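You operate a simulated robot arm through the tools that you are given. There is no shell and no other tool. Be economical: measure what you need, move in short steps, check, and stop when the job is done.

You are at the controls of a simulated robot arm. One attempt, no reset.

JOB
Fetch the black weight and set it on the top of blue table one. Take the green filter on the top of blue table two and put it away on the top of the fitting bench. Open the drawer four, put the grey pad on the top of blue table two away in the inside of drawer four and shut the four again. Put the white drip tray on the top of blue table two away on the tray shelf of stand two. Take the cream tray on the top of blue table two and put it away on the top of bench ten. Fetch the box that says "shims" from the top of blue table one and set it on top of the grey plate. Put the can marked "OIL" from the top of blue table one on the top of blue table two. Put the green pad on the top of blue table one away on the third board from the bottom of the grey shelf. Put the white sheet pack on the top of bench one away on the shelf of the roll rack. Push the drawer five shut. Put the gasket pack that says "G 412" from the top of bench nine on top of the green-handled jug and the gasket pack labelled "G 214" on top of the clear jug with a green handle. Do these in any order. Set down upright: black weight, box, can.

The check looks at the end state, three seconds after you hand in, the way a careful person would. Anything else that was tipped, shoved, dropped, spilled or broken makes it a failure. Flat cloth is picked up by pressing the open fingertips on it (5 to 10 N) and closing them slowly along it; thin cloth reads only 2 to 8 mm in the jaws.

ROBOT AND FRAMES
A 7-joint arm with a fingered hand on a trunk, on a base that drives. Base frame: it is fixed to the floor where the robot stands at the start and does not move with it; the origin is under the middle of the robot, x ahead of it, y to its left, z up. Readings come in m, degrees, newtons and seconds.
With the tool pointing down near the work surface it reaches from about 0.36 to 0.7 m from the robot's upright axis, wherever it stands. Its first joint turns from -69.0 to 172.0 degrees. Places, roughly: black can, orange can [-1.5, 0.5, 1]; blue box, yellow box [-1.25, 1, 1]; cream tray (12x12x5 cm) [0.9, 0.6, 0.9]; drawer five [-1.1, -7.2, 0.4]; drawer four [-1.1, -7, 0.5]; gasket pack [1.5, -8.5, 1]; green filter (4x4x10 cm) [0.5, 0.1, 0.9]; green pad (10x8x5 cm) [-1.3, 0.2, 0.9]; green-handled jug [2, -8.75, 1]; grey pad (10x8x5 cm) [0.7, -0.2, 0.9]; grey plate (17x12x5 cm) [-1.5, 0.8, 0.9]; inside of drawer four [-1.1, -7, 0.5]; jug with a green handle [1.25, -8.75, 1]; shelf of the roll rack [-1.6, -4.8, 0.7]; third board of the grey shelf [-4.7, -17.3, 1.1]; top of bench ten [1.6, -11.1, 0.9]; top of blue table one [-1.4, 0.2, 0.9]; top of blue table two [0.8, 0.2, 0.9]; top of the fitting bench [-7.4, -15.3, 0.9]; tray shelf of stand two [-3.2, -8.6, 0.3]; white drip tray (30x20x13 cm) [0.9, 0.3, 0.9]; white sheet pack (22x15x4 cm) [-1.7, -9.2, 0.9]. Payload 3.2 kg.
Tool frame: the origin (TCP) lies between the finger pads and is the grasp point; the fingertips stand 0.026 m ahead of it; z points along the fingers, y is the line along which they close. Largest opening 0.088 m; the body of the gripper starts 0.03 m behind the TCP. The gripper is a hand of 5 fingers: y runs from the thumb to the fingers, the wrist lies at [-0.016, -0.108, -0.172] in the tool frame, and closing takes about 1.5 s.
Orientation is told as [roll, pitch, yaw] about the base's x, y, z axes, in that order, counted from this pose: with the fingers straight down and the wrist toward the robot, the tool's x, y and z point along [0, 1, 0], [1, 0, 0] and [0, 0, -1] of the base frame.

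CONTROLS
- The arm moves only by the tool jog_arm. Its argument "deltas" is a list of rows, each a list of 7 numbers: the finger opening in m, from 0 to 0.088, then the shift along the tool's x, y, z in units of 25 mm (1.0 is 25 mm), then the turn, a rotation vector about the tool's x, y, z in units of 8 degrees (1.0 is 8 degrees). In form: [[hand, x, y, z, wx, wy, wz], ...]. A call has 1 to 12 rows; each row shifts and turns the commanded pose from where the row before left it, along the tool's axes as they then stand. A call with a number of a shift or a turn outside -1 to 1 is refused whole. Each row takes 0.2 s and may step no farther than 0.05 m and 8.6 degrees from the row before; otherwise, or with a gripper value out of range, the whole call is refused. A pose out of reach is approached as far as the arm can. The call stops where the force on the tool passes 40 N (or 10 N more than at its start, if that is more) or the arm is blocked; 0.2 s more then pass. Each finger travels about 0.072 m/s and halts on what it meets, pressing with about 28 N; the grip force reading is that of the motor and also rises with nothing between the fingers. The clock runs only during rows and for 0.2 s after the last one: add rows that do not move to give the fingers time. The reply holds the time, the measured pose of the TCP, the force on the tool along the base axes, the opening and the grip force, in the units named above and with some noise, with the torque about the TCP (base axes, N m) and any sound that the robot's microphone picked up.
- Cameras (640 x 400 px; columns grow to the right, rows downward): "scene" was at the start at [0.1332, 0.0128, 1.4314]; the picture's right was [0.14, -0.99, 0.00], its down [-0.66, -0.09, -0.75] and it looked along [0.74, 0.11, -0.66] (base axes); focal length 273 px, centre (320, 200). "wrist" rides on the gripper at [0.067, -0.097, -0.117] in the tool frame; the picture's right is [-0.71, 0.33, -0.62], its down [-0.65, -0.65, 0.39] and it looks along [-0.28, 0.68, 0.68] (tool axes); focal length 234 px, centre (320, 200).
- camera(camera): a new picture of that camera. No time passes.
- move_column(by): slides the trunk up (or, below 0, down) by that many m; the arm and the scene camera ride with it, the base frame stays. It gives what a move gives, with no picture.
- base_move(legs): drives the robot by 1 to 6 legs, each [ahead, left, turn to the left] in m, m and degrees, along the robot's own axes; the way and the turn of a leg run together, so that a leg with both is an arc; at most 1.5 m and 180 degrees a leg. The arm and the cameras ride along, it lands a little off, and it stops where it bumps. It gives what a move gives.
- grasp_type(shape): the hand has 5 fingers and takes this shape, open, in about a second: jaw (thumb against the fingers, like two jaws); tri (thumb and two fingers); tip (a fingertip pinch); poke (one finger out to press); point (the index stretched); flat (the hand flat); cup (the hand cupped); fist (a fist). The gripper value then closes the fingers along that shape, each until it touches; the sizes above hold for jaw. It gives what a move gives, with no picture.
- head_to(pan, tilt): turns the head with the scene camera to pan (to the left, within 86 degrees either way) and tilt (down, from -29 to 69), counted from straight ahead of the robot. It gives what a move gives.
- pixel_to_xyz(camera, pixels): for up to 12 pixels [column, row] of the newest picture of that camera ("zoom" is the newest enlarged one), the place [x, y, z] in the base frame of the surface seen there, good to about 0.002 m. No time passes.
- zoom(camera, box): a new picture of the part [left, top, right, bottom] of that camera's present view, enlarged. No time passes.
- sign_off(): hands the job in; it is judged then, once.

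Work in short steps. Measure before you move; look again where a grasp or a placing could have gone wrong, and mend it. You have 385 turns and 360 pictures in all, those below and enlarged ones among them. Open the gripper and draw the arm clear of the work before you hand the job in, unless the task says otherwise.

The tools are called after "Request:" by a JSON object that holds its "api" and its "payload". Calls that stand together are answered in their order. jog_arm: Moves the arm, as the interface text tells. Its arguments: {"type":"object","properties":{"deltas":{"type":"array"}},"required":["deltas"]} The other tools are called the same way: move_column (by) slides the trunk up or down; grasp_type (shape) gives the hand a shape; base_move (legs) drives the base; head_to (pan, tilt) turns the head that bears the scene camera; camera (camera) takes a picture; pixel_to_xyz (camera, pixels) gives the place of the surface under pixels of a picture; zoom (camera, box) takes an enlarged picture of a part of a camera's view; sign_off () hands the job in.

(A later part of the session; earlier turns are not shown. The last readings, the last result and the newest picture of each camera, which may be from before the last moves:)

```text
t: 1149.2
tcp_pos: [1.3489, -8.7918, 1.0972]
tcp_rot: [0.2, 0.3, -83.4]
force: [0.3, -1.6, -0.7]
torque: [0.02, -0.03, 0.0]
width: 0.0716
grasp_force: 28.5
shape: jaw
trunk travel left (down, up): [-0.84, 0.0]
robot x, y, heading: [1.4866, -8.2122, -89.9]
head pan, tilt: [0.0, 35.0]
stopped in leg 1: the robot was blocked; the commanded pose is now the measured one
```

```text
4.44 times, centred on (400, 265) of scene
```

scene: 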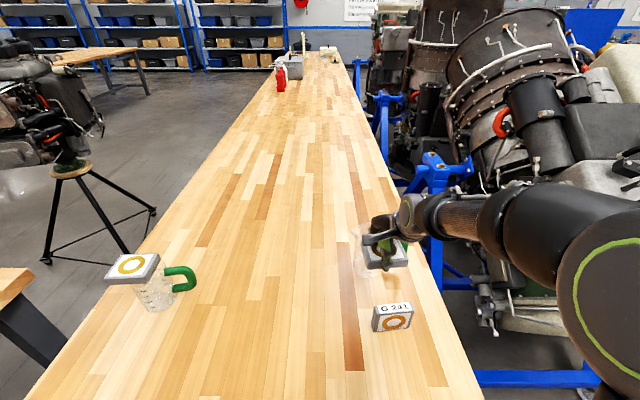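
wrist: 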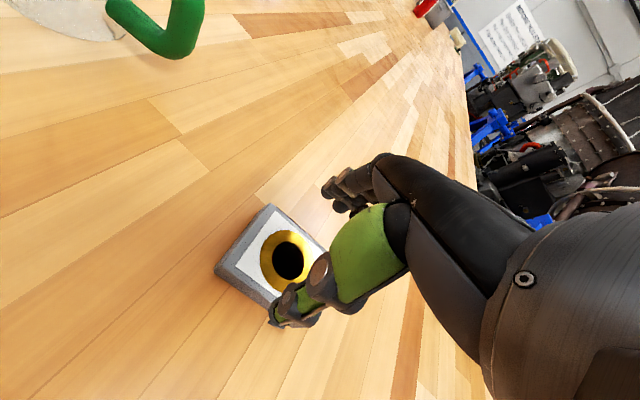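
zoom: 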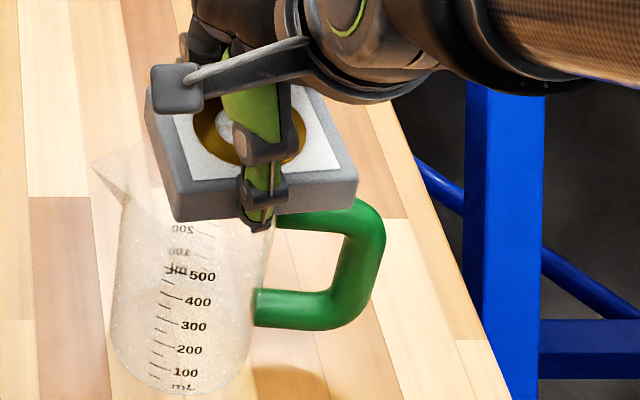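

Visually the jug is ~3.3 cm to the left of the pack. I shift left 3.3 cm and forward 1 cm, and compare.

Request:
{"api": "jog_arm", "payload": {"deltas": [[0, 0.45, 0.15, 0, 0, 0, 0], [0, 0.45, 0.15, 0, 0, 0, 0], [0, 0.4, 0.15, 0.3, 0, 0, 0], [0, 0, 0, 0.3, 0, 0, 0], [0, 0, 0, 0, 0, 0, 0]]}}

Request:
{"api": "zoom", "payload": {"camera": "scene", "box": [340, 220, 440, 310]}}

Request:
{"api": "zoom", "payload": {"camera": "wrist", "box": [180, 160, 360, 340]}}

```text
t: 1150.4
tcp_pos: [1.3845, -8.7978, 1.0849]
tcp_rot: [0.2, 0.0, -83.4]
force: [-0.3, -0.6, -1.1]
torque: [0.02, 0.0, -0.03]
width: 0.0717
grasp_force: 28.3
shape: jaw
trunk travel left (down, up): [-0.84, 0.0]
robot x, y, heading: [1.4823, -8.2116, -90.1]
head pan, tilt: [0.0, 35.0]
```

```text
4.44 times, centred on (390, 265) of scene
```

zoom: 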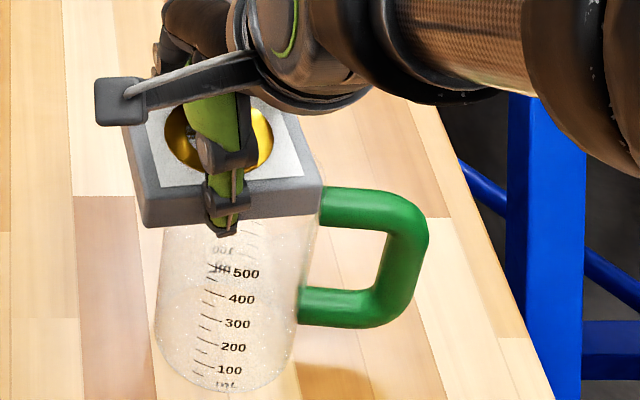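

```text
2.22 times, centred on (270, 250) of wrist
```

zoom: 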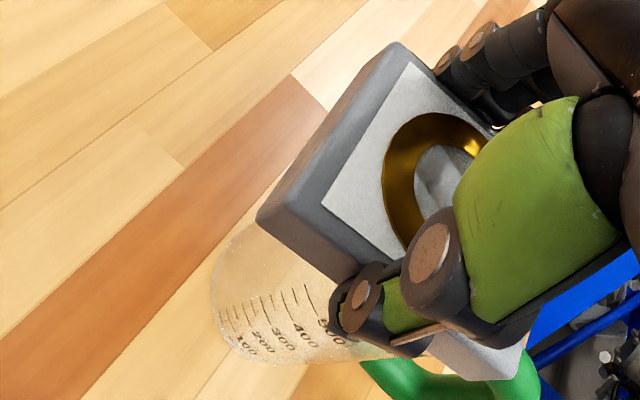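

Aligned (jug 163–318, pack 143–322 px). I lower in small steps.

Request:
{"api": "jog_arm", "payload": {"deltas": [[0, -0.1, 0, 0.12, 0, 0, 0], [0, 0, 0, 0.12, 0, 0, 0], [0, 0, 0, 0, 0, 0, 0]]}}

Request:
{"api": "jog_arm", "payload": {"deltas": [[0, 0, 0, 0.1, 0, 0, 0], [0, 0, 0, 0.1, 0, 0, 0], [0, 0, 0, 0, 0, 0, 0]]}}

Request:
{"api": "jog_arm", "payload": {"deltas": [[0, 0, 0, 0.08, 0, 0, 0], [0, 0, 0, 0.06, 0, 0, 0], [0, 0, 0, 0, 0, 0, 0]]}}

Request:
{"api": "zoom", "payload": {"camera": "scene", "box": [340, 220, 440, 310]}}

```text
t: 1151.2
tcp_pos: [1.3809, -8.7958, 1.08]
tcp_rot: [0.2, 0.0, -83.5]
force: [0.2, 0.2, 0.2]
torque: [0.02, -0.04, 0.01]
width: 0.0717
grasp_force: 28.1
shape: jaw
trunk travel left (down, up): [-0.84, 0.0]
robot x, y, heading: [1.4813, -8.2103, -90.2]
head pan, tilt: [0.0, 35.0]
```

```text
t: 1152.0
tcp_pos: [1.3806, -8.7955, 1.0751]
tcp_rot: [0.1, 0.1, -83.4]
force: [0.3, 0.2, -1.4]
torque: [0.04, 0.02, -0.02]
width: 0.0717
grasp_force: 28.7
shape: jaw
trunk travel left (down, up): [-0.84, 0.0]
robot x, y, heading: [1.4826, -8.2104, -89.8]
head pan, tilt: [0.0, 35.0]
```

```text
t: 1152.8
tcp_pos: [1.3792, -8.7965, 1.071]
tcp_rot: [0.2, -0.3, -83.3]
force: [-1.0, -0.1, 2.7]
torque: [0.02, -0.07, 0.01]
width: 0.072
grasp_force: 28.3
shape: jaw
trunk travel left (down, up): [-0.84, 0.0]
robot x, y, heading: [1.4839, -8.2115, -90.0]
head pan, tilt: [0.0, 35.0]
```

```text
4.44 times, centred on (390, 265) of scene
```

zoom: 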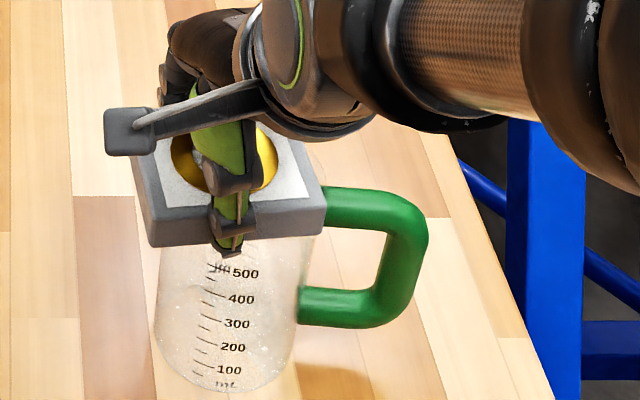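

Contact (2.7 N, hardly any torque). I open, then lift.

Request:
{"api": "jog_arm", "payload": {"deltas": [[0.074, 0, 0, 0, 0, 0, 0], [0.078, 0, 0, 0, 0, 0, 0], [0.088, 0, 0, 0, 0, 0, 0], [0.088, 0, 0, 0, 0, 0, 0], [0.088, 0, 0, 0, 0, 0, 0]]}}

Request:
{"api": "jog_arm", "payload": {"deltas": [[0.088, 0, 0, -0.3, 0, 0, 0], [0.088, 0, 0, -0.5, 0, 0, 0], [0.088, 0, -0.1, -0.5, 0, 0, 0], [0.088, 0, -0.2, -0.5, 0, 0, 0], [0.088, 0, 0, 0, 0, 0, 0]]}}

Request:
{"api": "base_move", "payload": {"legs": [[-0.3, 0, 0]]}}

Request:
{"api": "camera", "payload": {"camera": "scene"}}

```text
t: 1154.0
tcp_pos: [1.3799, -8.7962, 1.0715]
tcp_rot: [0.2, 0.0, -83.4]
force: [0.9, 0.2, 0.3]
torque: [0.02, -0.02, 0.0]
width: 0.088
grasp_force: 0.1
shape: jaw
trunk travel left (down, up): [-0.84, 0.0]
robot x, y, heading: [1.4842, -8.2111, -90.0]
head pan, tilt: [0.0, 35.0]
```

```text
t: 1155.2
tcp_pos: [1.3787, -8.7896, 1.1164]
tcp_rot: [0.1, -0.1, -83.4]
force: [-0.2, 0.4, 0.6]
torque: [0.01, -0.02, 0.02]
width: 0.088
grasp_force: 0.1
shape: jaw
trunk travel left (down, up): [-0.84, 0.0]
robot x, y, heading: [1.4849, -8.2139, -89.9]
head pan, tilt: [0.0, 35.0]
```

```text
t: 1157.2
tcp_pos: [1.3788, -8.4994, 1.1161]
tcp_rot: [0.3, 0.0, -83.2]
force: [-0.3, 0.2, -0.1]
torque: [0.0, -0.01, 0.03]
width: 0.0878
grasp_force: 0.2
shape: jaw
trunk travel left (down, up): [-0.84, 0.0]
robot x, y, heading: [1.4847, -7.9197, -89.9]
head pan, tilt: [0.0, 35.0]
```

```text
115 pictures are left
```

scene: 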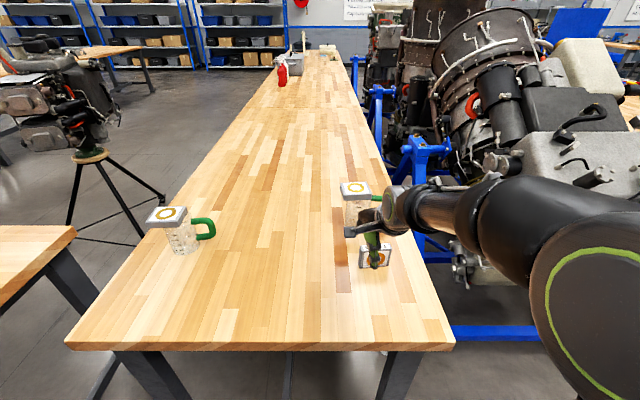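

Both packs are on their jugs and G 241 still stands. Now back north to table two for the trays.

Request:
{"api": "base_move", "payload": {"legs": [[-0.2, 0, 0], [0, 0, -90], [1.2, 0, 0], [0, 0, -90], [1.5, 0, 0], [1.5, 0, 0]]}}

Request:
{"api": "head_to", "payload": {"pan": -10, "tilt": 20}}

Request:
{"api": "camera", "payload": {"camera": "scene"}}

```text
t: 1186.2
tcp_pos: [0.4243, -4.1185, 1.1173]
tcp_rot: [0.2, -0.2, 95.3]
force: [-0.6, -0.2, 0.3]
torque: [0.02, 0.04, -0.01]
width: 0.0878
grasp_force: 0.0
shape: jaw
trunk travel left (down, up): [-0.84, 0.0]
robot x, y, heading: [0.3075, -4.6949, 88.8]
head pan, tilt: [0.0, 35.0]
```

```text
t: 1187.0
tcp_pos: [0.426, -4.1187, 1.1162]
tcp_rot: [0.1, -0.1, 95.3]
force: [0.4, 0.1, -0.1]
torque: [0.0, 0.0, 0.02]
width: 0.0876
grasp_force: 0.1
shape: jaw
trunk travel left (down, up): [-0.84, 0.0]
robot x, y, heading: [0.3058, -4.694, 88.5]
head pan, tilt: [-10.0, 20.0]
```

```text
114 pictures are left
```

scene: 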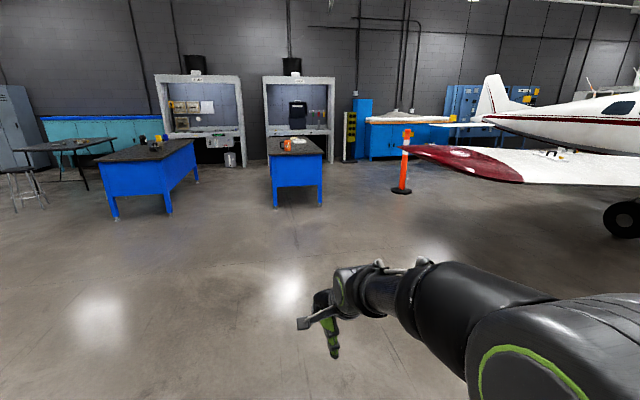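

I measure the table's far edge and the wing tip to judge the east aisle.

Request:
{"api": "pixel_to_xyz", "payload": {"camera": "scene", "pixels": [[320, 158], [272, 158], [320, 205], [275, 205], [402, 190], [410, 150], [440, 160], [520, 175], [380, 158]]}}

```text
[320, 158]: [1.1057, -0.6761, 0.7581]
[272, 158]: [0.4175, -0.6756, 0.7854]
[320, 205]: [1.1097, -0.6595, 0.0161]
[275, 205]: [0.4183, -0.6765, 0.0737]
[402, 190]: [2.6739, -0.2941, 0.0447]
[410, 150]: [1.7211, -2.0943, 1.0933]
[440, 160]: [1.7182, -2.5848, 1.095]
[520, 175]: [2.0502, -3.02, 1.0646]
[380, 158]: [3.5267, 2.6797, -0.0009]
```

East aisle is free (wing tip at x≥1.72, y≤-2.1). I go round the table's south-east corner.

Request:
{"api": "base_move", "payload": {"legs": [[1.5, 0, 0], [1.2, 0, 0], [0, 0, -53], [1.35, 0, 0], [0, 0, 54.5], [1.4, 0, 0]]}}

Request:
{"api": "head_to", "payload": {"pan": 60, "tilt": 35}}

Request:
{"api": "camera", "payload": {"camera": "scene"}}

```text
t: 1218.0
tcp_pos: [1.6047, 0.8094, 1.1176]
tcp_rot: [0.2, -0.1, 95.2]
force: [0.2, 0.2, 0.3]
torque: [0.03, 0.01, 0.02]
width: 0.0878
grasp_force: 0.0
shape: jaw
trunk travel left (down, up): [-0.84, 0.0]
robot x, y, heading: [1.4845, 0.2361, 88.5]
head pan, tilt: [-10.0, 20.0]
```

```text
t: 1219.4
tcp_pos: [1.6045, 0.8099, 1.1163]
tcp_rot: [0.2, -0.2, 95.3]
force: [0.3, -0.7, -0.1]
torque: [-0.02, 0.0, 0.02]
width: 0.0879
grasp_force: 0.1
shape: jaw
trunk travel left (down, up): [-0.84, 0.0]
robot x, y, heading: [1.4864, 0.2335, 88.4]
head pan, tilt: [60.0, 35.0]
```

```text
113 pictures are left
```

scene: 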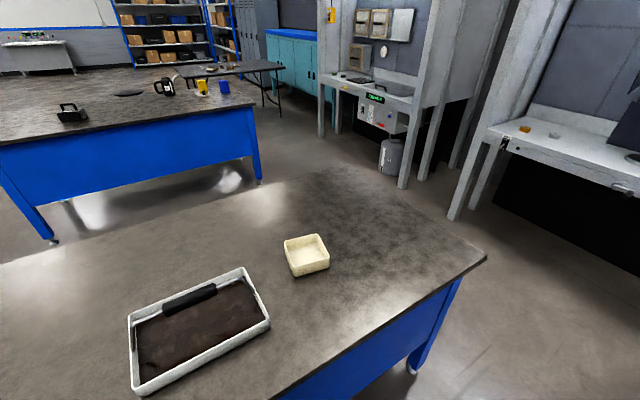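

I zoom on the cream tray and the drip tray's handle and measure them.

Request:
{"api": "zoom", "payload": {"camera": "scene", "box": [265, 220, 345, 285]}}

Request:
{"api": "pixel_to_xyz", "payload": {"camera": "zoom", "pixels": [[155, 160], [315, 105], [455, 270], [215, 310], [235, 132], [390, 180], [340, 295], [185, 240], [300, 210], [290, 350]]}}

Request:
{"api": "pixel_to_xyz", "payload": {"camera": "scene", "pixels": [[167, 308], [190, 297], [215, 288], [130, 322], [240, 275], [265, 320], [138, 390], [200, 330], [190, 350], [380, 320], [440, 275]]}}

```text
6.15 times, centred on (305, 252) of scene
```

zoom: 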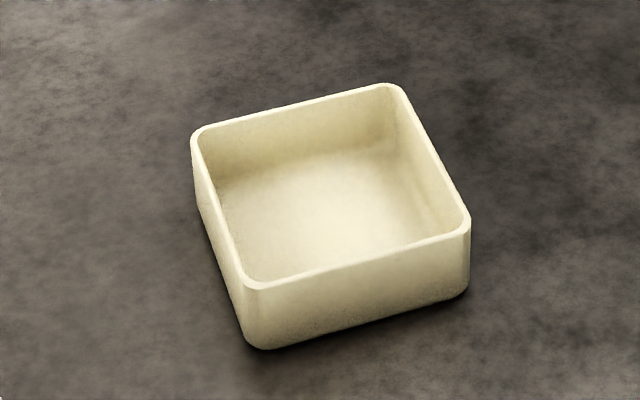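

```text
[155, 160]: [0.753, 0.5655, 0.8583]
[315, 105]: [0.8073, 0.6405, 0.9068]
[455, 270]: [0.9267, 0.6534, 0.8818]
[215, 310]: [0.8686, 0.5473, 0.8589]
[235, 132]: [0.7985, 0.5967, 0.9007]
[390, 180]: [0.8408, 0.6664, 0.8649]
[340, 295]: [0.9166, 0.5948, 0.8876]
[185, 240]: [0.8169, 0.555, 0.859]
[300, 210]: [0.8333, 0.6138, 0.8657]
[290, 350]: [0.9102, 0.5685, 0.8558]
```

```text
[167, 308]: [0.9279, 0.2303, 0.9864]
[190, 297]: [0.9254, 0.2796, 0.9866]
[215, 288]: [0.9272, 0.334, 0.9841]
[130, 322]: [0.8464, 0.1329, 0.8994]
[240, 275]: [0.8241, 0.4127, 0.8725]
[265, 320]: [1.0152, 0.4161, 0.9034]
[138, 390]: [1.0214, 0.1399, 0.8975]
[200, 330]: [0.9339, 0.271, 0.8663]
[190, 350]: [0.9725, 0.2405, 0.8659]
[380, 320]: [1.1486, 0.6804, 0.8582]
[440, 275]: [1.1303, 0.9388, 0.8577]
```

I read the cream tray's rim points.

Request:
{"api": "pixel_to_xyz", "payload": {"camera": "zoom", "pixels": [[262, 286], [310, 274], [360, 262], [410, 248], [455, 234], [464, 215], [435, 155], [400, 92], [300, 110], [205, 140], [215, 200], [240, 265]]}}

Request:
{"api": "base_move", "payload": {"legs": [[0, 0, 91.5]]}}

Request:
{"api": "head_to", "payload": {"pan": 0, "tilt": 45}}

Request:
{"api": "camera", "payload": {"camera": "scene"}}

```text
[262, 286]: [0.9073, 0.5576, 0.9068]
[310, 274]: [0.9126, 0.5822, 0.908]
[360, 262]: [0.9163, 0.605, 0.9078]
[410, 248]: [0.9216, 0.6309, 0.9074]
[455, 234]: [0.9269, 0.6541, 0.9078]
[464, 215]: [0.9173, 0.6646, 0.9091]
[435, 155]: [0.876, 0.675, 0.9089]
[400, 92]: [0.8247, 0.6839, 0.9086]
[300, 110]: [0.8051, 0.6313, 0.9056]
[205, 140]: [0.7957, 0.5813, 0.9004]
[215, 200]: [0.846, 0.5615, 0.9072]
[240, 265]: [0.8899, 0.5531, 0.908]
```

```text
t: 1223.6
tcp_pos: [0.9115, 0.3594, 1.1169]
tcp_rot: [0.2, -0.2, -175.3]
force: [0.7, 0.4, -1.0]
torque: [-0.02, 0.01, -0.01]
width: 0.0879
grasp_force: 0.1
shape: jaw
trunk travel left (down, up): [-0.84, 0.0]
robot x, y, heading: [1.4851, 0.2371, 178.1]
head pan, tilt: [60.0, 35.0]
```

```text
t: 1224.9
tcp_pos: [0.9127, 0.3597, 1.1161]
tcp_rot: [0.1, 0.0, -175.4]
force: [0.0, 0.2, -0.6]
torque: [0.02, -0.01, -0.01]
width: 0.0878
grasp_force: 0.0
shape: jaw
trunk travel left (down, up): [-0.84, 0.0]
robot x, y, heading: [1.4874, 0.2366, 178.2]
head pan, tilt: [0.0, 45.0]
```

```text
111 pictures are left
```

scene: 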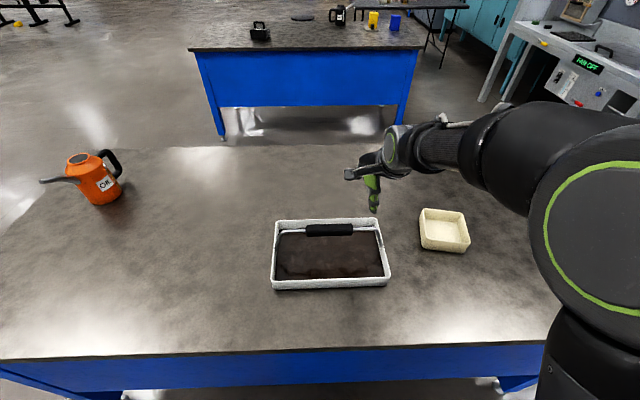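

East wall midpoint (0.916,0.605), turned 11.5°. I strafe right 0.245 m and rotate the hand to match.

Request:
{"api": "base_move", "payload": {"legs": [[0, -0.245, 1.8]]}}

Request:
{"api": "jog_arm", "payload": {"deltas": [[0.06, 0, 0, 0.6, 0, 0, 0.7], [0.06, 0, 0, 0.8, 0, 0, 0.8], [0.06, 0, 0, 0.8, 0, 0, 0.7], [0.06, 0, 0, 0.8, 0, 0, 0], [0.06, 0, 0, 0, 0, 0, 0]]}}

Request:
{"api": "camera", "payload": {"camera": "wrist"}}

Request:
{"api": "camera", "payload": {"camera": "scene"}}

```text
t: 1226.7
tcp_pos: [0.913, 0.5796, 1.1172]
tcp_rot: [0.2, -0.1, -173.7]
force: [-0.2, -0.8, 0.3]
torque: [-0.01, -0.02, 0.01]
width: 0.0878
grasp_force: 0.0
shape: jaw
trunk travel left (down, up): [-0.84, 0.0]
robot x, y, heading: [1.4902, 0.4733, 179.8]
head pan, tilt: [0.0, 45.0]
```

```text
t: 1227.9
tcp_pos: [0.9129, 0.5774, 1.0406]
tcp_rot: [0.2, 0.0, 168.6]
force: [-0.4, 0.2, 0.0]
torque: [0.01, -0.01, 0.0]
width: 0.0604
grasp_force: 0.1
shape: jaw
trunk travel left (down, up): [-0.84, 0.0]
robot x, y, heading: [1.4888, 0.4701, 179.3]
head pan, tilt: [0.0, 45.0]
```

```text
110 pictures are left
```

wrist: 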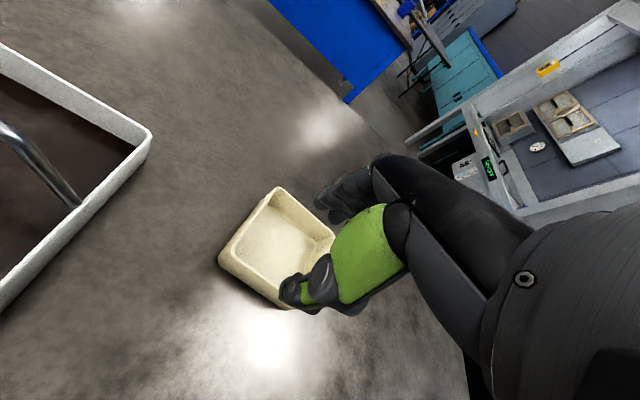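

```text
109 pictures are left
```

scene: 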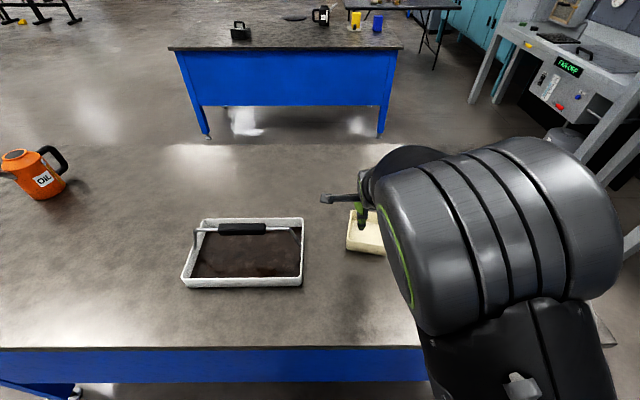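

That turn pushed the elbow toward its bad configuration. I instead use the comfortable +90° side: rotate back and grip the north wall (mid (0.871,0.675)).

Request:
{"api": "jog_arm", "payload": {"deltas": [[0.06, 0, 0, -0.3, 0, 0, -0.94], [0.06, 0, 0, -0.3, 0, 0, -0.94], [0.06, 0, 0, -0.3, 0, 0, -0.94], [0.06, 0, 0, 0, 0, 0, -0.94], [0.06, 0, 0, 0, 0, 0, -0.94], [0.06, 0, 0, 0, 0, 0, -0.94], [0.06, 0, 0, 0, 0, 0, -0.94], [0.06, 0, 0, 0, 0, 0, -0.94], [0.06, 0, 0, 0, 0, 0, -0.94], [0.06, 0, 0, 0, 0, 0, -0.94], [0.06, 0, 0, 0, 0, 0, -0.94], [0.06, 0, 0, 0, 0, 0, -0.9]]}}

Request:
{"api": "camera", "payload": {"camera": "scene"}}

```text
t: 1230.5
tcp_pos: [0.9126, 0.5796, 1.0643]
tcp_rot: [0.0, -0.3, -101.2]
force: [0.0, 0.0, 0.3]
torque: [0.01, 0.01, 0.0]
width: 0.0604
grasp_force: 0.0
shape: jaw
trunk travel left (down, up): [-0.84, 0.0]
robot x, y, heading: [1.4894, 0.47, 179.7]
head pan, tilt: [0.0, 45.0]
```

```text
108 pictures are left
```

scene: 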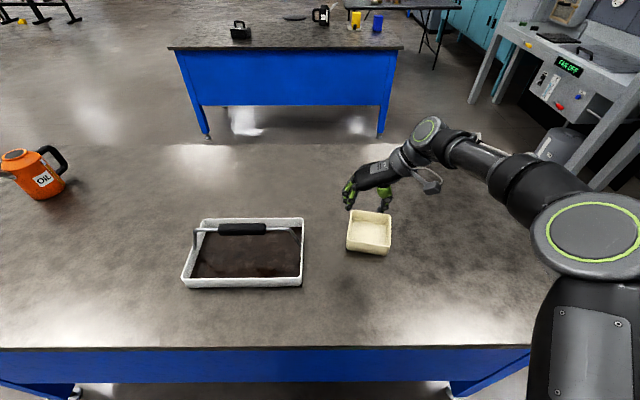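

Good posture. Move base right 9.3 cm and ahead 4.2 cm, then lower partway and look.

Request:
{"api": "base_move", "payload": {"legs": [[0.042, -0.093, 0]]}}

Request:
{"api": "jog_arm", "payload": {"deltas": [[0.06, 0, 0, 0.8, 0, 0, 0], [0.06, 0, 0, 0.8, 0, 0, 0], [0.06, 0, 0, 0.8, 0, 0, 0], [0.06, 0, 0, 0.8, 0, 0, 0], [0.06, 0, 0, 0, 0, 0, 0]]}}

Request:
{"api": "zoom", "payload": {"camera": "scene", "box": [300, 140, 460, 270]}}

Request:
{"api": "camera", "payload": {"camera": "wrist"}}

```text
t: 1231.6
tcp_pos: [0.8716, 0.6716, 1.0636]
tcp_rot: [-0.1, -0.2, -101.4]
force: [0.2, -0.1, -0.1]
torque: [0.0, 0.0, 0.0]
width: 0.0603
grasp_force: 0.0
shape: jaw
trunk travel left (down, up): [-0.84, 0.0]
robot x, y, heading: [1.4504, 0.5651, 179.5]
head pan, tilt: [0.0, 45.0]
```

```text
t: 1232.8
tcp_pos: [0.873, 0.6726, 0.9841]
tcp_rot: [0.0, -0.2, -101.6]
force: [0.5, 0.7, 0.1]
torque: [-0.02, -0.01, -0.04]
width: 0.0603
grasp_force: 0.2
shape: jaw
trunk travel left (down, up): [-0.84, 0.0]
robot x, y, heading: [1.4468, 0.5625, 179.4]
head pan, tilt: [0.0, 45.0]
```

```text
3.08 times, centred on (380, 205) of scene
```

zoom: 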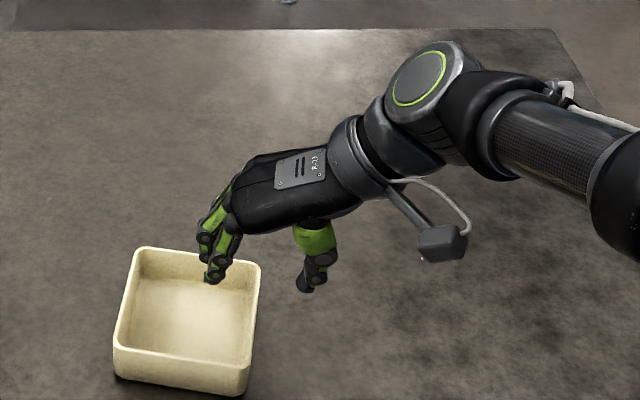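

```text
106 pictures are left
```

wrist: 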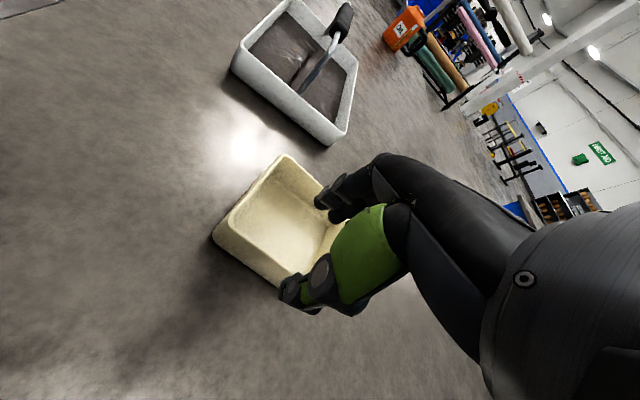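

The wall is between fingers and thumb. I shift 1.2 cm back along the wall, lower to z≈0.912 and close.

Request:
{"api": "jog_arm", "payload": {"deltas": [[0.06, 0.5, 0, 0.7, 0, 0, 0], [0.06, 0, 0, 0.8, 0, 0, 0], [0.06, 0, 0, 0.8, 0, 0, 0], [0.06, 0, 0, 0.5, 0, 0, 0], [0.06, 0, 0, 0, 0, 0, 0], [0.04, 0, 0, 0, 0, 0, 0], [0.02, 0, 0, 0, 0, 0, 0], [0, 0, 0, 0, 0, 0, 0], [0, 0, 0, 0, 0, 0, 0], [0, 0, 0, 0, 0, 0, 0]]}}

Request:
{"api": "zoom", "payload": {"camera": "scene", "box": [300, 140, 460, 270]}}

```text
t: 1235.0
tcp_pos: [0.8842, 0.6712, 0.9126]
tcp_rot: [-0.1, -0.2, -101.5]
force: [0.8, 0.5, -0.2]
torque: [0.05, -0.01, 0.02]
width: 0.0
grasp_force: 28.0
shape: jaw
trunk travel left (down, up): [-0.84, 0.0]
robot x, y, heading: [1.4468, 0.5648, 179.7]
head pan, tilt: [0.0, 45.0]
```

```text
3.08 times, centred on (380, 205) of scene
```

zoom: 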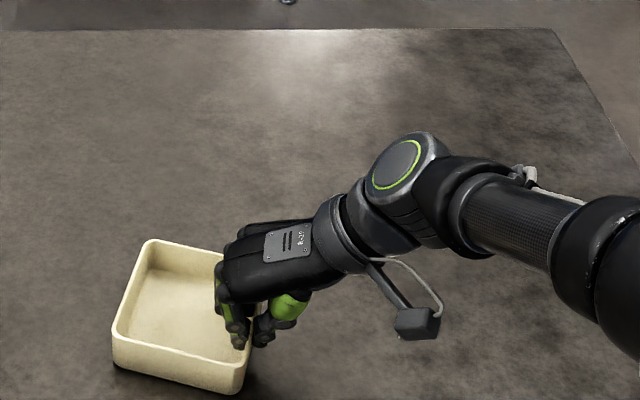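

Width reads 0 (thin wall?). I lift 3 cm to see.

Request:
{"api": "jog_arm", "payload": {"deltas": [[0, 0, 0, -0.3, 0, 0, 0], [0, 0, 0, -0.5, 0, 0, 0], [0, 0, 0, -0.5, 0, 0, 0], [0, 0, 0, 0, 0, 0, 0]]}}

Request:
{"api": "zoom", "payload": {"camera": "scene", "box": [300, 140, 460, 270]}}

Request:
{"api": "camera", "payload": {"camera": "wrist"}}

```text
t: 1236.0
tcp_pos: [0.8841, 0.6705, 0.9464]
tcp_rot: [0.0, -0.2, -101.4]
force: [0.6, 0.3, -1.4]
torque: [0.06, -0.05, 0.02]
width: 0.0
grasp_force: 28.1
shape: jaw
trunk travel left (down, up): [-0.84, 0.0]
robot x, y, heading: [1.448, 0.5633, 179.2]
head pan, tilt: [0.0, 45.0]
```

```text
3.08 times, centred on (380, 205) of scene
```

zoom: 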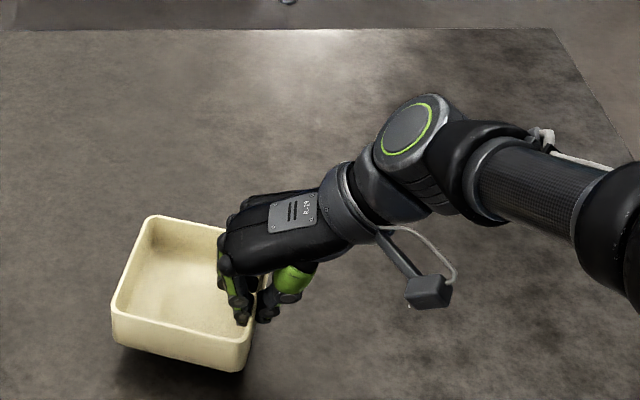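

```text
103 pictures are left
```

wrist: 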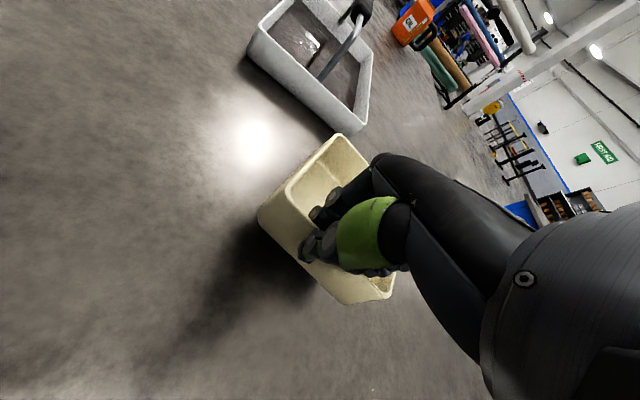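

Held and level enough. I raise it, back off and drive toward bench ten, first to the area north of bench nine.

Request:
{"api": "jog_arm", "payload": {"deltas": [[0, 0, 0, -0.8, 0, 0, 0], [0, 0, 0, -0.8, 0, 0, 0], [0, 0, 0, -0.8, 0, 0, 0], [0, 0, 0, -0.8, 0, 0, 0], [0, 0, 0, -0.6, 0, 0, 0], [0, 0, 0, 0, 0, 0, 0]]}}

Request:
{"api": "base_move", "payload": {"legs": [[-0.35, 0, 0], [0, 0, 90.5], [1.5, 0, 0], [0, 0, -53], [1.5, 0, 0], [0.3, 0, 0]]}}

Request:
{"api": "base_move", "payload": {"legs": [[0, 0, 53], [1.5, 0, 0], [1.5, 0, 0], [1.5, 0, 0], [0.7, 0, 0]]}}

Request:
{"api": "head_to", "payload": {"pan": 45, "tilt": 15}}

Request:
{"api": "camera", "payload": {"camera": "scene"}}

```text
t: 1237.4
tcp_pos: [0.8813, 0.6724, 1.0428]
tcp_rot: [0.0, -0.1, -101.5]
force: [0.4, -0.5, -0.8]
torque: [0.07, -0.06, 0.03]
width: 0.0002
grasp_force: 28.1
shape: jaw
trunk travel left (down, up): [-0.84, 0.0]
robot x, y, heading: [1.4468, 0.5645, 179.5]
head pan, tilt: [0.0, 45.0]
```

```text
t: 1261.5
tcp_pos: [-0.2535, -2.1286, 1.0437]
tcp_rot: [0.0, -0.2, -68.5]
force: [0.2, -0.5, -0.9]
torque: [0.09, 0.01, -0.01]
width: 0.0
grasp_force: 28.2
shape: jaw
trunk travel left (down, up): [-0.84, 0.0]
robot x, y, heading: [0.2768, -1.9087, -147.6]
head pan, tilt: [0.0, 45.0]
```

```text
t: 1289.0
tcp_pos: [-0.3013, -7.6932, 1.0436]
tcp_rot: [0.1, -0.2, -17.2]
force: [0.1, -0.4, -1.6]
torque: [0.02, 0.04, 0.02]
width: 0.0002
grasp_force: 28.2
shape: jaw
trunk travel left (down, up): [-0.84, 0.0]
robot x, y, heading: [-0.1384, -7.143, -96.1]
head pan, tilt: [0.0, 45.0]
```

```text
t: 1290.1
tcp_pos: [-0.3024, -7.6942, 1.0436]
tcp_rot: [0.0, -0.1, -17.2]
force: [0.5, -0.7, -0.2]
torque: [0.02, 0.06, 0.01]
width: 0.0
grasp_force: 28.0
shape: jaw
trunk travel left (down, up): [-0.84, 0.0]
robot x, y, heading: [-0.1379, -7.1413, -96.2]
head pan, tilt: [45.0, 15.0]
```

```text
102 pictures are left
```

scene: 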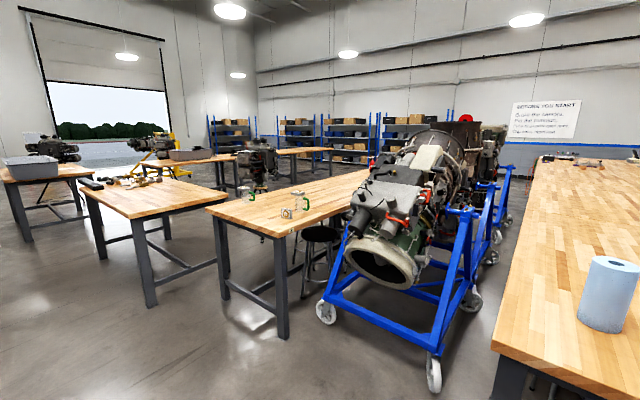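

I measure the benches on the east side to find a way to bench ten.

Request:
{"api": "pixel_to_xyz", "payload": {"camera": "scene", "pixels": [[88, 188], [140, 218], [228, 198], [190, 178], [150, 300], [105, 262], [225, 290], [90, 178], [45, 180], [25, 238], [85, 205], [285, 190]]}}

Request:
{"api": "zoom", "payload": {"camera": "scene", "box": [0, 100, 400, 330]}}

```text
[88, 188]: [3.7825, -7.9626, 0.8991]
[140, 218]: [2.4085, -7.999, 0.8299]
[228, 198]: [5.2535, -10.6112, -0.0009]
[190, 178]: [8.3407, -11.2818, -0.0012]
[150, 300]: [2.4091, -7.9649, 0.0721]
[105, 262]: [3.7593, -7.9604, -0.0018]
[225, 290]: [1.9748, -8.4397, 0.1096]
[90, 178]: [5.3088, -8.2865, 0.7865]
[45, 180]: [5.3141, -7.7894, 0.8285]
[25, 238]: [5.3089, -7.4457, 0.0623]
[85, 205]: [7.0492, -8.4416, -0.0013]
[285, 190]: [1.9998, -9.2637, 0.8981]
```

```text
1.60 times, centred on (200, 215) of scene
```

zoom: 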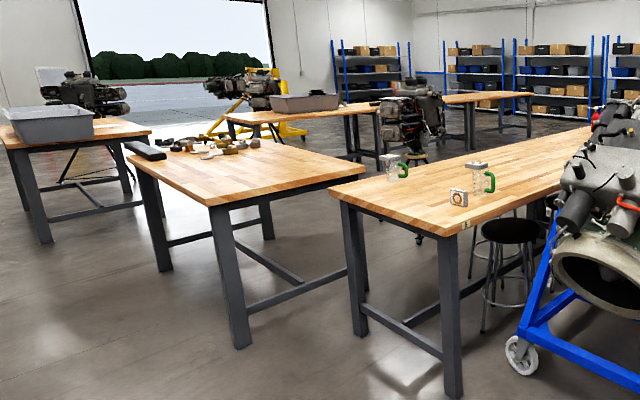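

East bench ends at x≈3.83, the next starts at 5.3, so there's a 1.4 m gap. I drive east along y≈-7.1 to it.

Request:
{"api": "base_move", "payload": {"legs": [[0, 0, 96.2], [1.5, 0, 0], [1.5, 0, 0], [1.5, 0, 0], [0, 0, -80]]}}

Request:
{"api": "head_to", "payload": {"pan": -10, "tilt": 22}}

Request:
{"api": "camera", "payload": {"camera": "scene"}}

```text
t: 1318.8
tcp_pos: [4.2126, -8.0767, 1.0421]
tcp_rot: [0.1, -0.2, -7.7]
force: [-0.5, 0.2, -0.7]
torque: [0.04, 0.06, -0.02]
width: 0.0002
grasp_force: 27.6
shape: jaw
trunk travel left (down, up): [-0.84, 0.0]
robot x, y, heading: [4.2833, -7.5048, -87.0]
head pan, tilt: [45.0, 15.0]
```

```text
t: 1320.1
tcp_pos: [4.2124, -8.0779, 1.0423]
tcp_rot: [-0.1, -0.3, -7.7]
force: [-0.2, 0.8, -1.0]
torque: [0.04, 0.05, 0.02]
width: 0.0002
grasp_force: 27.8
shape: jaw
trunk travel left (down, up): [-0.84, 0.0]
robot x, y, heading: [4.2833, -7.5082, -86.7]
head pan, tilt: [-10.0, 22.0]
```

```text
100 pictures are left
```

scene: 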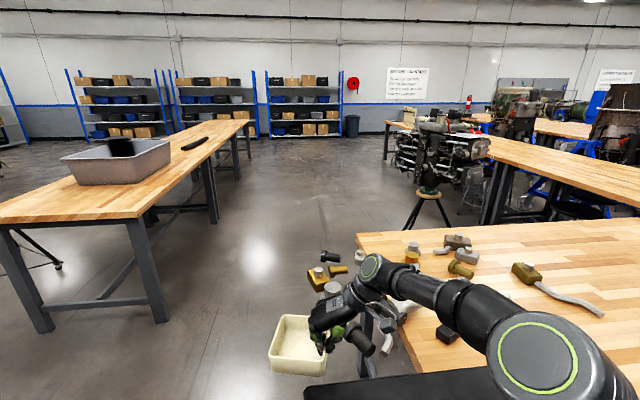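

A clear aisle southward. I measure the left bench, tripod and the long bench.

Request:
{"api": "pixel_to_xyz", "payload": {"camera": "scene", "pixels": [[160, 320], [215, 222], [135, 218], [410, 230], [450, 228], [490, 222], [500, 165], [540, 160], [385, 158], [520, 200], [300, 190], [360, 236]]}}

Request:
{"api": "zoom", "payload": {"camera": "scene", "box": [370, 90, 640, 250]}}

```text
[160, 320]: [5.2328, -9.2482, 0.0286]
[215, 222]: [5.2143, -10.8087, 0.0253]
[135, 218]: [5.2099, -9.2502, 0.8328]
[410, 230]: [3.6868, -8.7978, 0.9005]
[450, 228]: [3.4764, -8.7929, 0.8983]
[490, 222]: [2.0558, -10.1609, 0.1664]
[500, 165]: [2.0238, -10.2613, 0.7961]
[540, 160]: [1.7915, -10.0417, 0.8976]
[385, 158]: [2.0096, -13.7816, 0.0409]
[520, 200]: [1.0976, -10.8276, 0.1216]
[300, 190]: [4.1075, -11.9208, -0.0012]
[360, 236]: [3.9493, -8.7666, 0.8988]
```

```text
2.37 times, centred on (505, 170) of scene
```

zoom: 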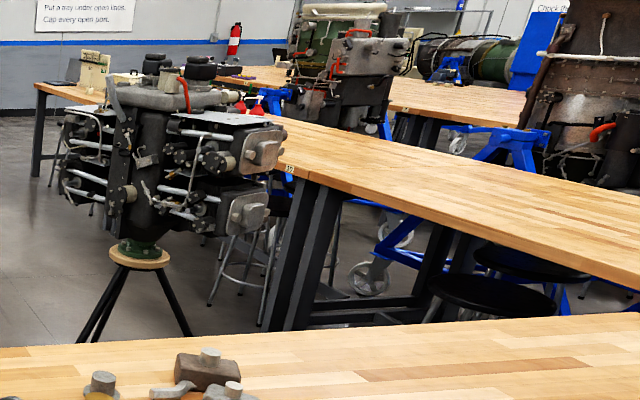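

"10" marks bench ten beginning at y≈-10.2. I locate the tripod between.

Request:
{"api": "pixel_to_xyz", "payload": {"camera": "zoom", "pixels": [[95, 310], [180, 318], [140, 245], [75, 210], [260, 205], [215, 295], [265, 320], [45, 170], [300, 175]]}}

```text
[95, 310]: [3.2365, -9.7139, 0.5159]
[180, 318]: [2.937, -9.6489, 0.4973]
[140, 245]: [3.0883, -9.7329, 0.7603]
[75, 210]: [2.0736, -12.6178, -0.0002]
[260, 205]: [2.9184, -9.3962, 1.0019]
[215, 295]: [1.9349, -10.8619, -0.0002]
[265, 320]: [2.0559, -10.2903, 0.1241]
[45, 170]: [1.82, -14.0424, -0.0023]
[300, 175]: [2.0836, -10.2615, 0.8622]
```

Tripod at (3.08,-9.75). I go south along x≈4.4 to y≈-11.2 and then west toward bench ten.

Request:
{"api": "base_move", "payload": {"legs": [[1.5, 0, 0], [1.5, 0, 0], [0.75, 0, 0], [0, 0, -93], [1.3, 0, 0]]}}

Request:
{"api": "head_to", "payload": {"pan": 0, "tilt": 30}}

Request:
{"api": "camera", "payload": {"camera": "scene"}}

```text
t: 1348.0
tcp_pos: [2.6694, -11.0582, 1.0429]
tcp_rot: [0.0, -0.2, -102.0]
force: [0.1, 0.4, -0.7]
torque: [0.06, -0.05, -0.02]
width: 0.0003
grasp_force: 28.0
shape: jaw
trunk travel left (down, up): [-0.84, 0.0]
robot x, y, heading: [3.2303, -11.174, 178.7]
head pan, tilt: [-10.0, 22.0]
```

```text
t: 1348.7
tcp_pos: [2.6684, -11.0579, 1.0432]
tcp_rot: [0.0, -0.1, -102.0]
force: [1.3, -0.9, -1.6]
torque: [0.06, -0.04, 0.0]
width: 0.0
grasp_force: 28.5
shape: jaw
trunk travel left (down, up): [-0.84, 0.0]
robot x, y, heading: [3.2327, -11.1673, 178.9]
head pan, tilt: [0.0, 30.0]
```

```text
98 pictures are left
```

scene: 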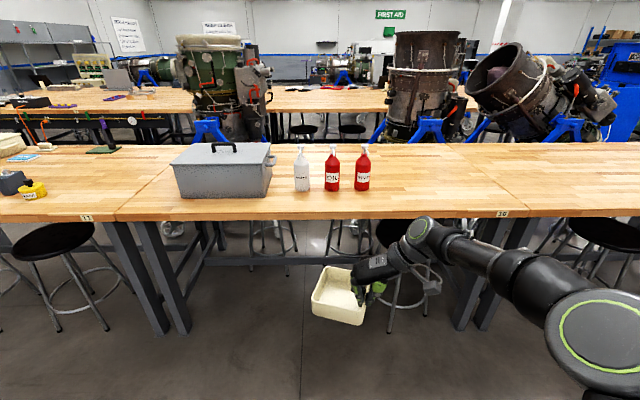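

The bench with the red bottles, between the "10" seam and the "11" seam, is bench ten. I measure the free spot right of the bottles.

Request:
{"api": "pixel_to_xyz", "payload": {"camera": "scene", "pixels": [[420, 190], [400, 208], [470, 200], [365, 188], [500, 210], [420, 160], [430, 330], [400, 300], [165, 330], [330, 290], [340, 315]]}}

```text
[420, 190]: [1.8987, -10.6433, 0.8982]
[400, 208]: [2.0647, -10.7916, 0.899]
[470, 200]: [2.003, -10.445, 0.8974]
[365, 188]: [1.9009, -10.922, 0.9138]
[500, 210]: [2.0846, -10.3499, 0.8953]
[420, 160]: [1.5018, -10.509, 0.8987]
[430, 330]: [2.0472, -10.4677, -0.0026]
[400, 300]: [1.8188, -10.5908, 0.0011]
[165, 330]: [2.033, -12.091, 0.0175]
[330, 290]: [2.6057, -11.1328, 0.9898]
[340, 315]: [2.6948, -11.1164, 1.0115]
```

Free: y -10.4..-10.85. Target tray centre (1.92,-10.70). I drive ahead first, then right.

Request:
{"api": "base_move", "payload": {"legs": [[0.6, 0, 1], [0, -0.41, 0], [0.125, 0, 0]]}}

Request:
{"api": "head_to", "payload": {"pan": 0, "tilt": 45}}

Request:
{"api": "camera", "payload": {"camera": "scene"}}

```text
t: 1355.1
tcp_pos: [1.9223, -10.6815, 1.043]
tcp_rot: [0.0, -0.1, -98.8]
force: [1.1, 0.9, -1.3]
torque: [0.06, -0.04, -0.03]
width: 0.0002
grasp_force: 27.9
shape: jaw
trunk travel left (down, up): [-0.84, 0.0]
robot x, y, heading: [2.4949, -10.7573, -177.6]
head pan, tilt: [0.0, 30.0]
```

```text
t: 1355.9
tcp_pos: [1.9207, -10.6811, 1.0427]
tcp_rot: [-0.1, -0.2, -98.7]
force: [-0.4, -0.6, -1.8]
torque: [0.09, -0.05, 0.0]
width: 0.0
grasp_force: 28.0
shape: jaw
trunk travel left (down, up): [-0.84, 0.0]
robot x, y, heading: [2.4913, -10.7609, -177.8]
head pan, tilt: [0.0, 45.0]
```

```text
97 pictures are left
```

scene: 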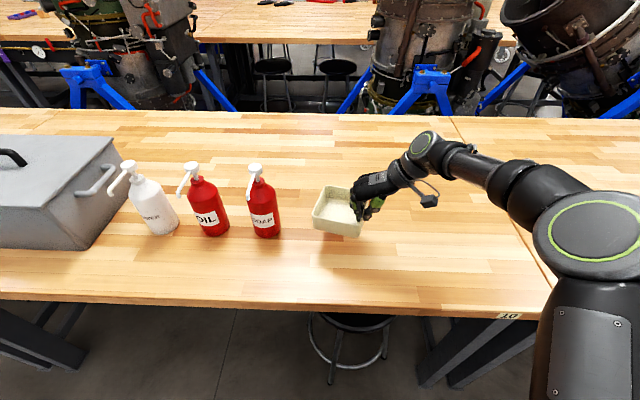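

Clear spot. I lower 8.5 cm, then gently to contact.

Request:
{"api": "jog_arm", "payload": {"deltas": [[0, 0, 0, 0.8, 0, 0, 0], [0, 0, 0, 0.8, 0, 0, 0], [0, 0, 0, 0.8, 0, 0, 0], [0, 0, 0, 0.7, 0, 0, 0], [0, 0, 0, 0.2, 0, 0, 0], [0, 0, 0, 0, 0, 0, 0]]}}

Request:
{"api": "zoom", "payload": {"camera": "scene", "box": [270, 140, 430, 270]}}

```text
t: 1357.3
tcp_pos: [1.9222, -10.6824, 0.9591]
tcp_rot: [0.0, -0.3, -98.8]
force: [-0.4, 0.5, -1.5]
torque: [0.07, -0.02, 0.0]
width: 0.0002
grasp_force: 27.8
shape: jaw
trunk travel left (down, up): [-0.84, 0.0]
robot x, y, heading: [2.4935, -10.7616, -177.7]
head pan, tilt: [0.0, 45.0]
```

```text
3.08 times, centred on (350, 205) of scene
```

zoom: 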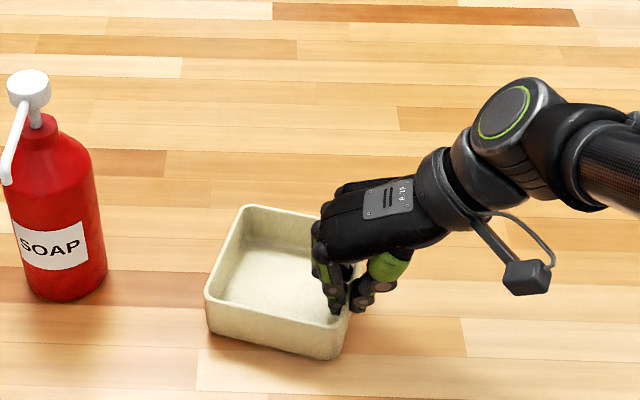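

Just above the wood; 7 mm more, then open slowly.

Request:
{"api": "jog_arm", "payload": {"deltas": [[0, 0, 0, 0.12, 0, 0, 0], [0, 0, 0, 0.12, 0, 0, 0], [0, 0, 0, 0, 0, 0, 0], [0.01, 0, 0, 0, 0, 0, 0], [0.02, 0, 0, 0, 0, 0, 0], [0.035, 0, 0, 0, 0, 0, 0], [0.05, 0, 0, 0, 0, 0, 0], [0.06, 0, 0, 0, 0, 0, 0], [0.06, 0, 0, 0, 0, 0, 0]]}}

Request:
{"api": "jog_arm", "payload": {"deltas": [[0.06, 0, 0, -0.5, 0, 0, 0], [0.06, 0, 0, -0.8, 0, 0, 0], [0.06, 0, 0, -0.8, 0, 0, 0], [0.06, 0, 0, -0.8, 0, 0, 0], [0.06, 0, 0, -0.8, 0, 0, 0], [0.06, 0, 0, 0, 0, 0, 0]]}}

Request:
{"api": "camera", "payload": {"camera": "scene"}}

```text
t: 1359.3
tcp_pos: [1.9225, -10.6813, 0.953]
tcp_rot: [-0.1, -0.1, -98.7]
force: [-0.5, 0.1, 0.2]
torque: [-0.01, -0.01, -0.03]
width: 0.0597
grasp_force: 0.0
shape: jaw
trunk travel left (down, up): [-0.84, 0.0]
robot x, y, heading: [2.4945, -10.7617, -177.8]
head pan, tilt: [0.0, 45.0]
```

```text
t: 1360.7
tcp_pos: [1.9227, -10.6795, 1.0466]
tcp_rot: [0.0, -0.3, -98.8]
force: [-0.2, -0.7, 1.3]
torque: [-0.03, 0.01, 0.01]
width: 0.0595
grasp_force: 0.1
shape: jaw
trunk travel left (down, up): [-0.84, 0.0]
robot x, y, heading: [2.4945, -10.7589, -177.9]
head pan, tilt: [0.0, 45.0]
```

```text
95 pictures are left
```

scene: 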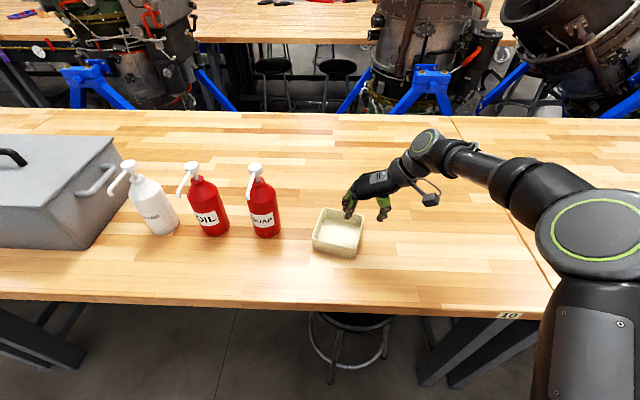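

The cream tray is on bench ten. Last item: the drip tray. I drive back the same way.

Request:
{"api": "base_move", "payload": {"legs": [[0, 0.41, -1.5], [-1.5, 0, 0], [-0.45, 0, 0], [0, 0, -91], [1.5, 0, 0], [1.5, 0, 0]]}}

Request:
{"api": "camera", "payload": {"camera": "scene"}}

```text
t: 1362.4
tcp_pos: [1.9359, -10.8753, 1.0433]
tcp_rot: [0.1, 0.9, -100.2]
force: [7.0, 16.9, 0.8]
torque: [-0.19, 0.14, -0.51]
width: 0.0599
grasp_force: 0.1
shape: jaw
trunk travel left (down, up): [-0.84, 0.0]
robot x, y, heading: [2.4988, -10.9781, -178.4]
head pan, tilt: [0.0, 45.0]
stopped in leg 1: the force on the tool passed its limit (the readings are from after the stop); the commanded pose is now the measured one
```

```text
94 pictures are left
```

scene: 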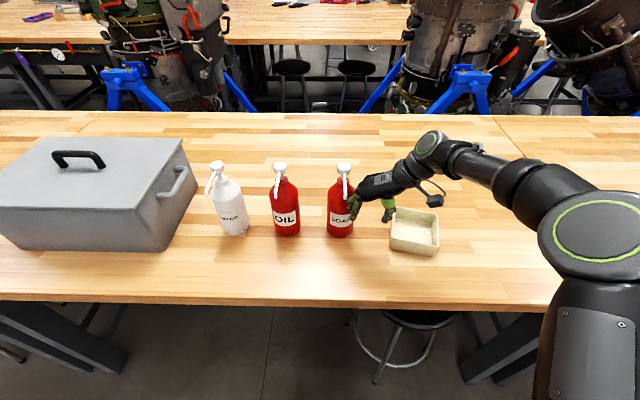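

I moved sideways with the hand still over the bench and touched the SOAP bottle – it stopped on contact. I move back right and check the bottle.

Request:
{"api": "base_move", "payload": {"legs": [[0, -0.12, 0]]}}

Request:
{"api": "zoom", "payload": {"camera": "scene", "box": [180, 140, 400, 260]}}

Request:
{"api": "pixel_to_xyz", "payload": {"camera": "zoom", "pixels": [[335, 260], [335, 200], [190, 260], [190, 200], [60, 265], [350, 290], [320, 285], [190, 290]]}}

```text
t: 1363.7
tcp_pos: [1.9297, -10.7588, 1.0438]
tcp_rot: [0.2, 0.7, -99.8]
force: [0.3, -0.4, 0.5]
torque: [0.01, 0.02, -0.02]
width: 0.0593
grasp_force: 0.0
shape: jaw
trunk travel left (down, up): [-0.84, 0.0]
robot x, y, heading: [2.4998, -10.8573, -178.7]
head pan, tilt: [0.0, 45.0]
```

```text
2.91 times, centred on (290, 200) of scene
```

zoom: 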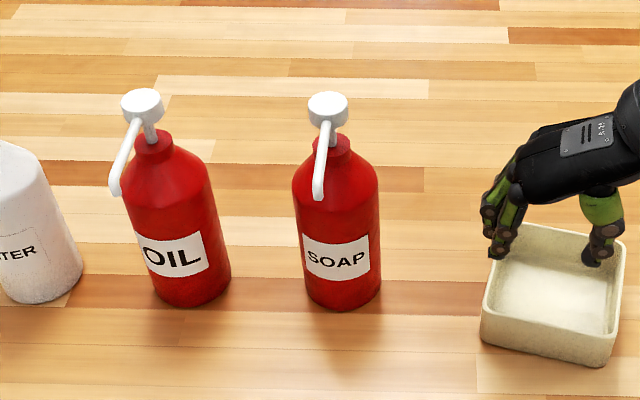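

```text
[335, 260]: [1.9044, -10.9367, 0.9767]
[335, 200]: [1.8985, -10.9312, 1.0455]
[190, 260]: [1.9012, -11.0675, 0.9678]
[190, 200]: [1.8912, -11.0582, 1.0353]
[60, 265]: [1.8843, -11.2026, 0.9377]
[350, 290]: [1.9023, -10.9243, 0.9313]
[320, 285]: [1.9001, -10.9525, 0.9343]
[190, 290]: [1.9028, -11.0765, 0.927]
```

The bottle stands where it was (y≈-10.938). Now I back straight out first, then go round.

Request:
{"api": "base_move", "payload": {"legs": [[-0.6, 0, 0], [0, 0.35, 0], [-1.35, 0, 0], [0, 0, -91], [1.5, 0, 0], [1.5, 0, 0]]}}

Request:
{"api": "camera", "payload": {"camera": "scene"}}

```text
t: 1393.0
tcp_pos: [4.6428, -7.5977, 1.0431]
tcp_rot: [0.2, 0.7, 166.0]
force: [0.0, -0.5, 0.6]
torque: [-0.01, 0.01, 0.0]
width: 0.0597
grasp_force: 0.0
shape: jaw
trunk travel left (down, up): [-0.84, 0.0]
robot x, y, heading: [4.5082, -8.1527, 87.4]
head pan, tilt: [0.0, 45.0]
```

```text
92 pictures are left
```

scene: 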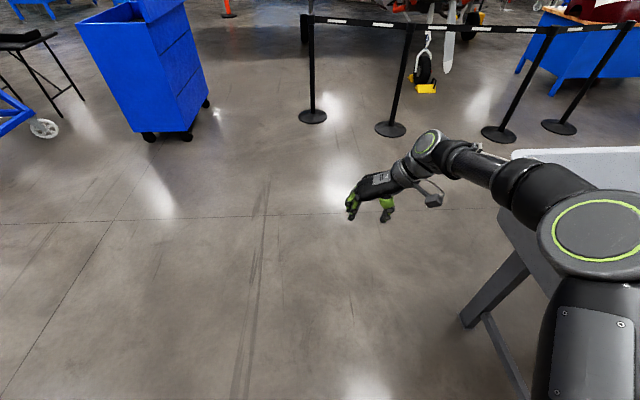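

On: north a bit, then west along y≈-7.1, then north to the tables.

Request:
{"api": "base_move", "payload": {"legs": [[1.0, 0, 0], [0, 0, 92.6], [1.5, 0, 0], [1.5, 0, 0], [1.15, 0, 0], [0, 0, -90]]}}

Request:
{"api": "head_to", "payload": {"pan": 0, "tilt": 25}}

Request:
{"api": "camera", "payload": {"camera": "scene"}}

```text
t: 1425.2
tcp_pos: [0.567, -6.4892, 1.0431]
tcp_rot: [0.2, 0.7, 165.6]
force: [0.2, 0.6, -0.4]
torque: [0.0, 0.02, -0.02]
width: 0.0598
grasp_force: 0.1
shape: jaw
trunk travel left (down, up): [-0.84, 0.0]
robot x, y, heading: [0.4236, -7.0476, 86.9]
head pan, tilt: [0.0, 45.0]
```

```text
t: 1426.1
tcp_pos: [0.5671, -6.4905, 1.0438]
tcp_rot: [0.1, 0.7, 165.6]
force: [0.1, -0.2, -0.1]
torque: [-0.01, 0.01, -0.01]
width: 0.0596
grasp_force: 0.1
shape: jaw
trunk travel left (down, up): [-0.84, 0.0]
robot x, y, heading: [0.4224, -7.0513, 86.9]
head pan, tilt: [0.0, 25.0]
```

```text
91 pictures are left
```

scene: 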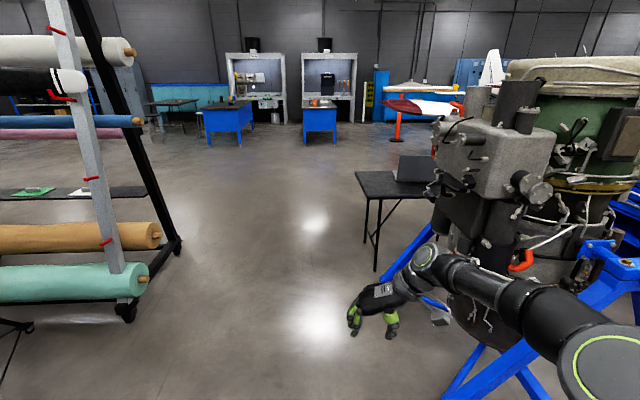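

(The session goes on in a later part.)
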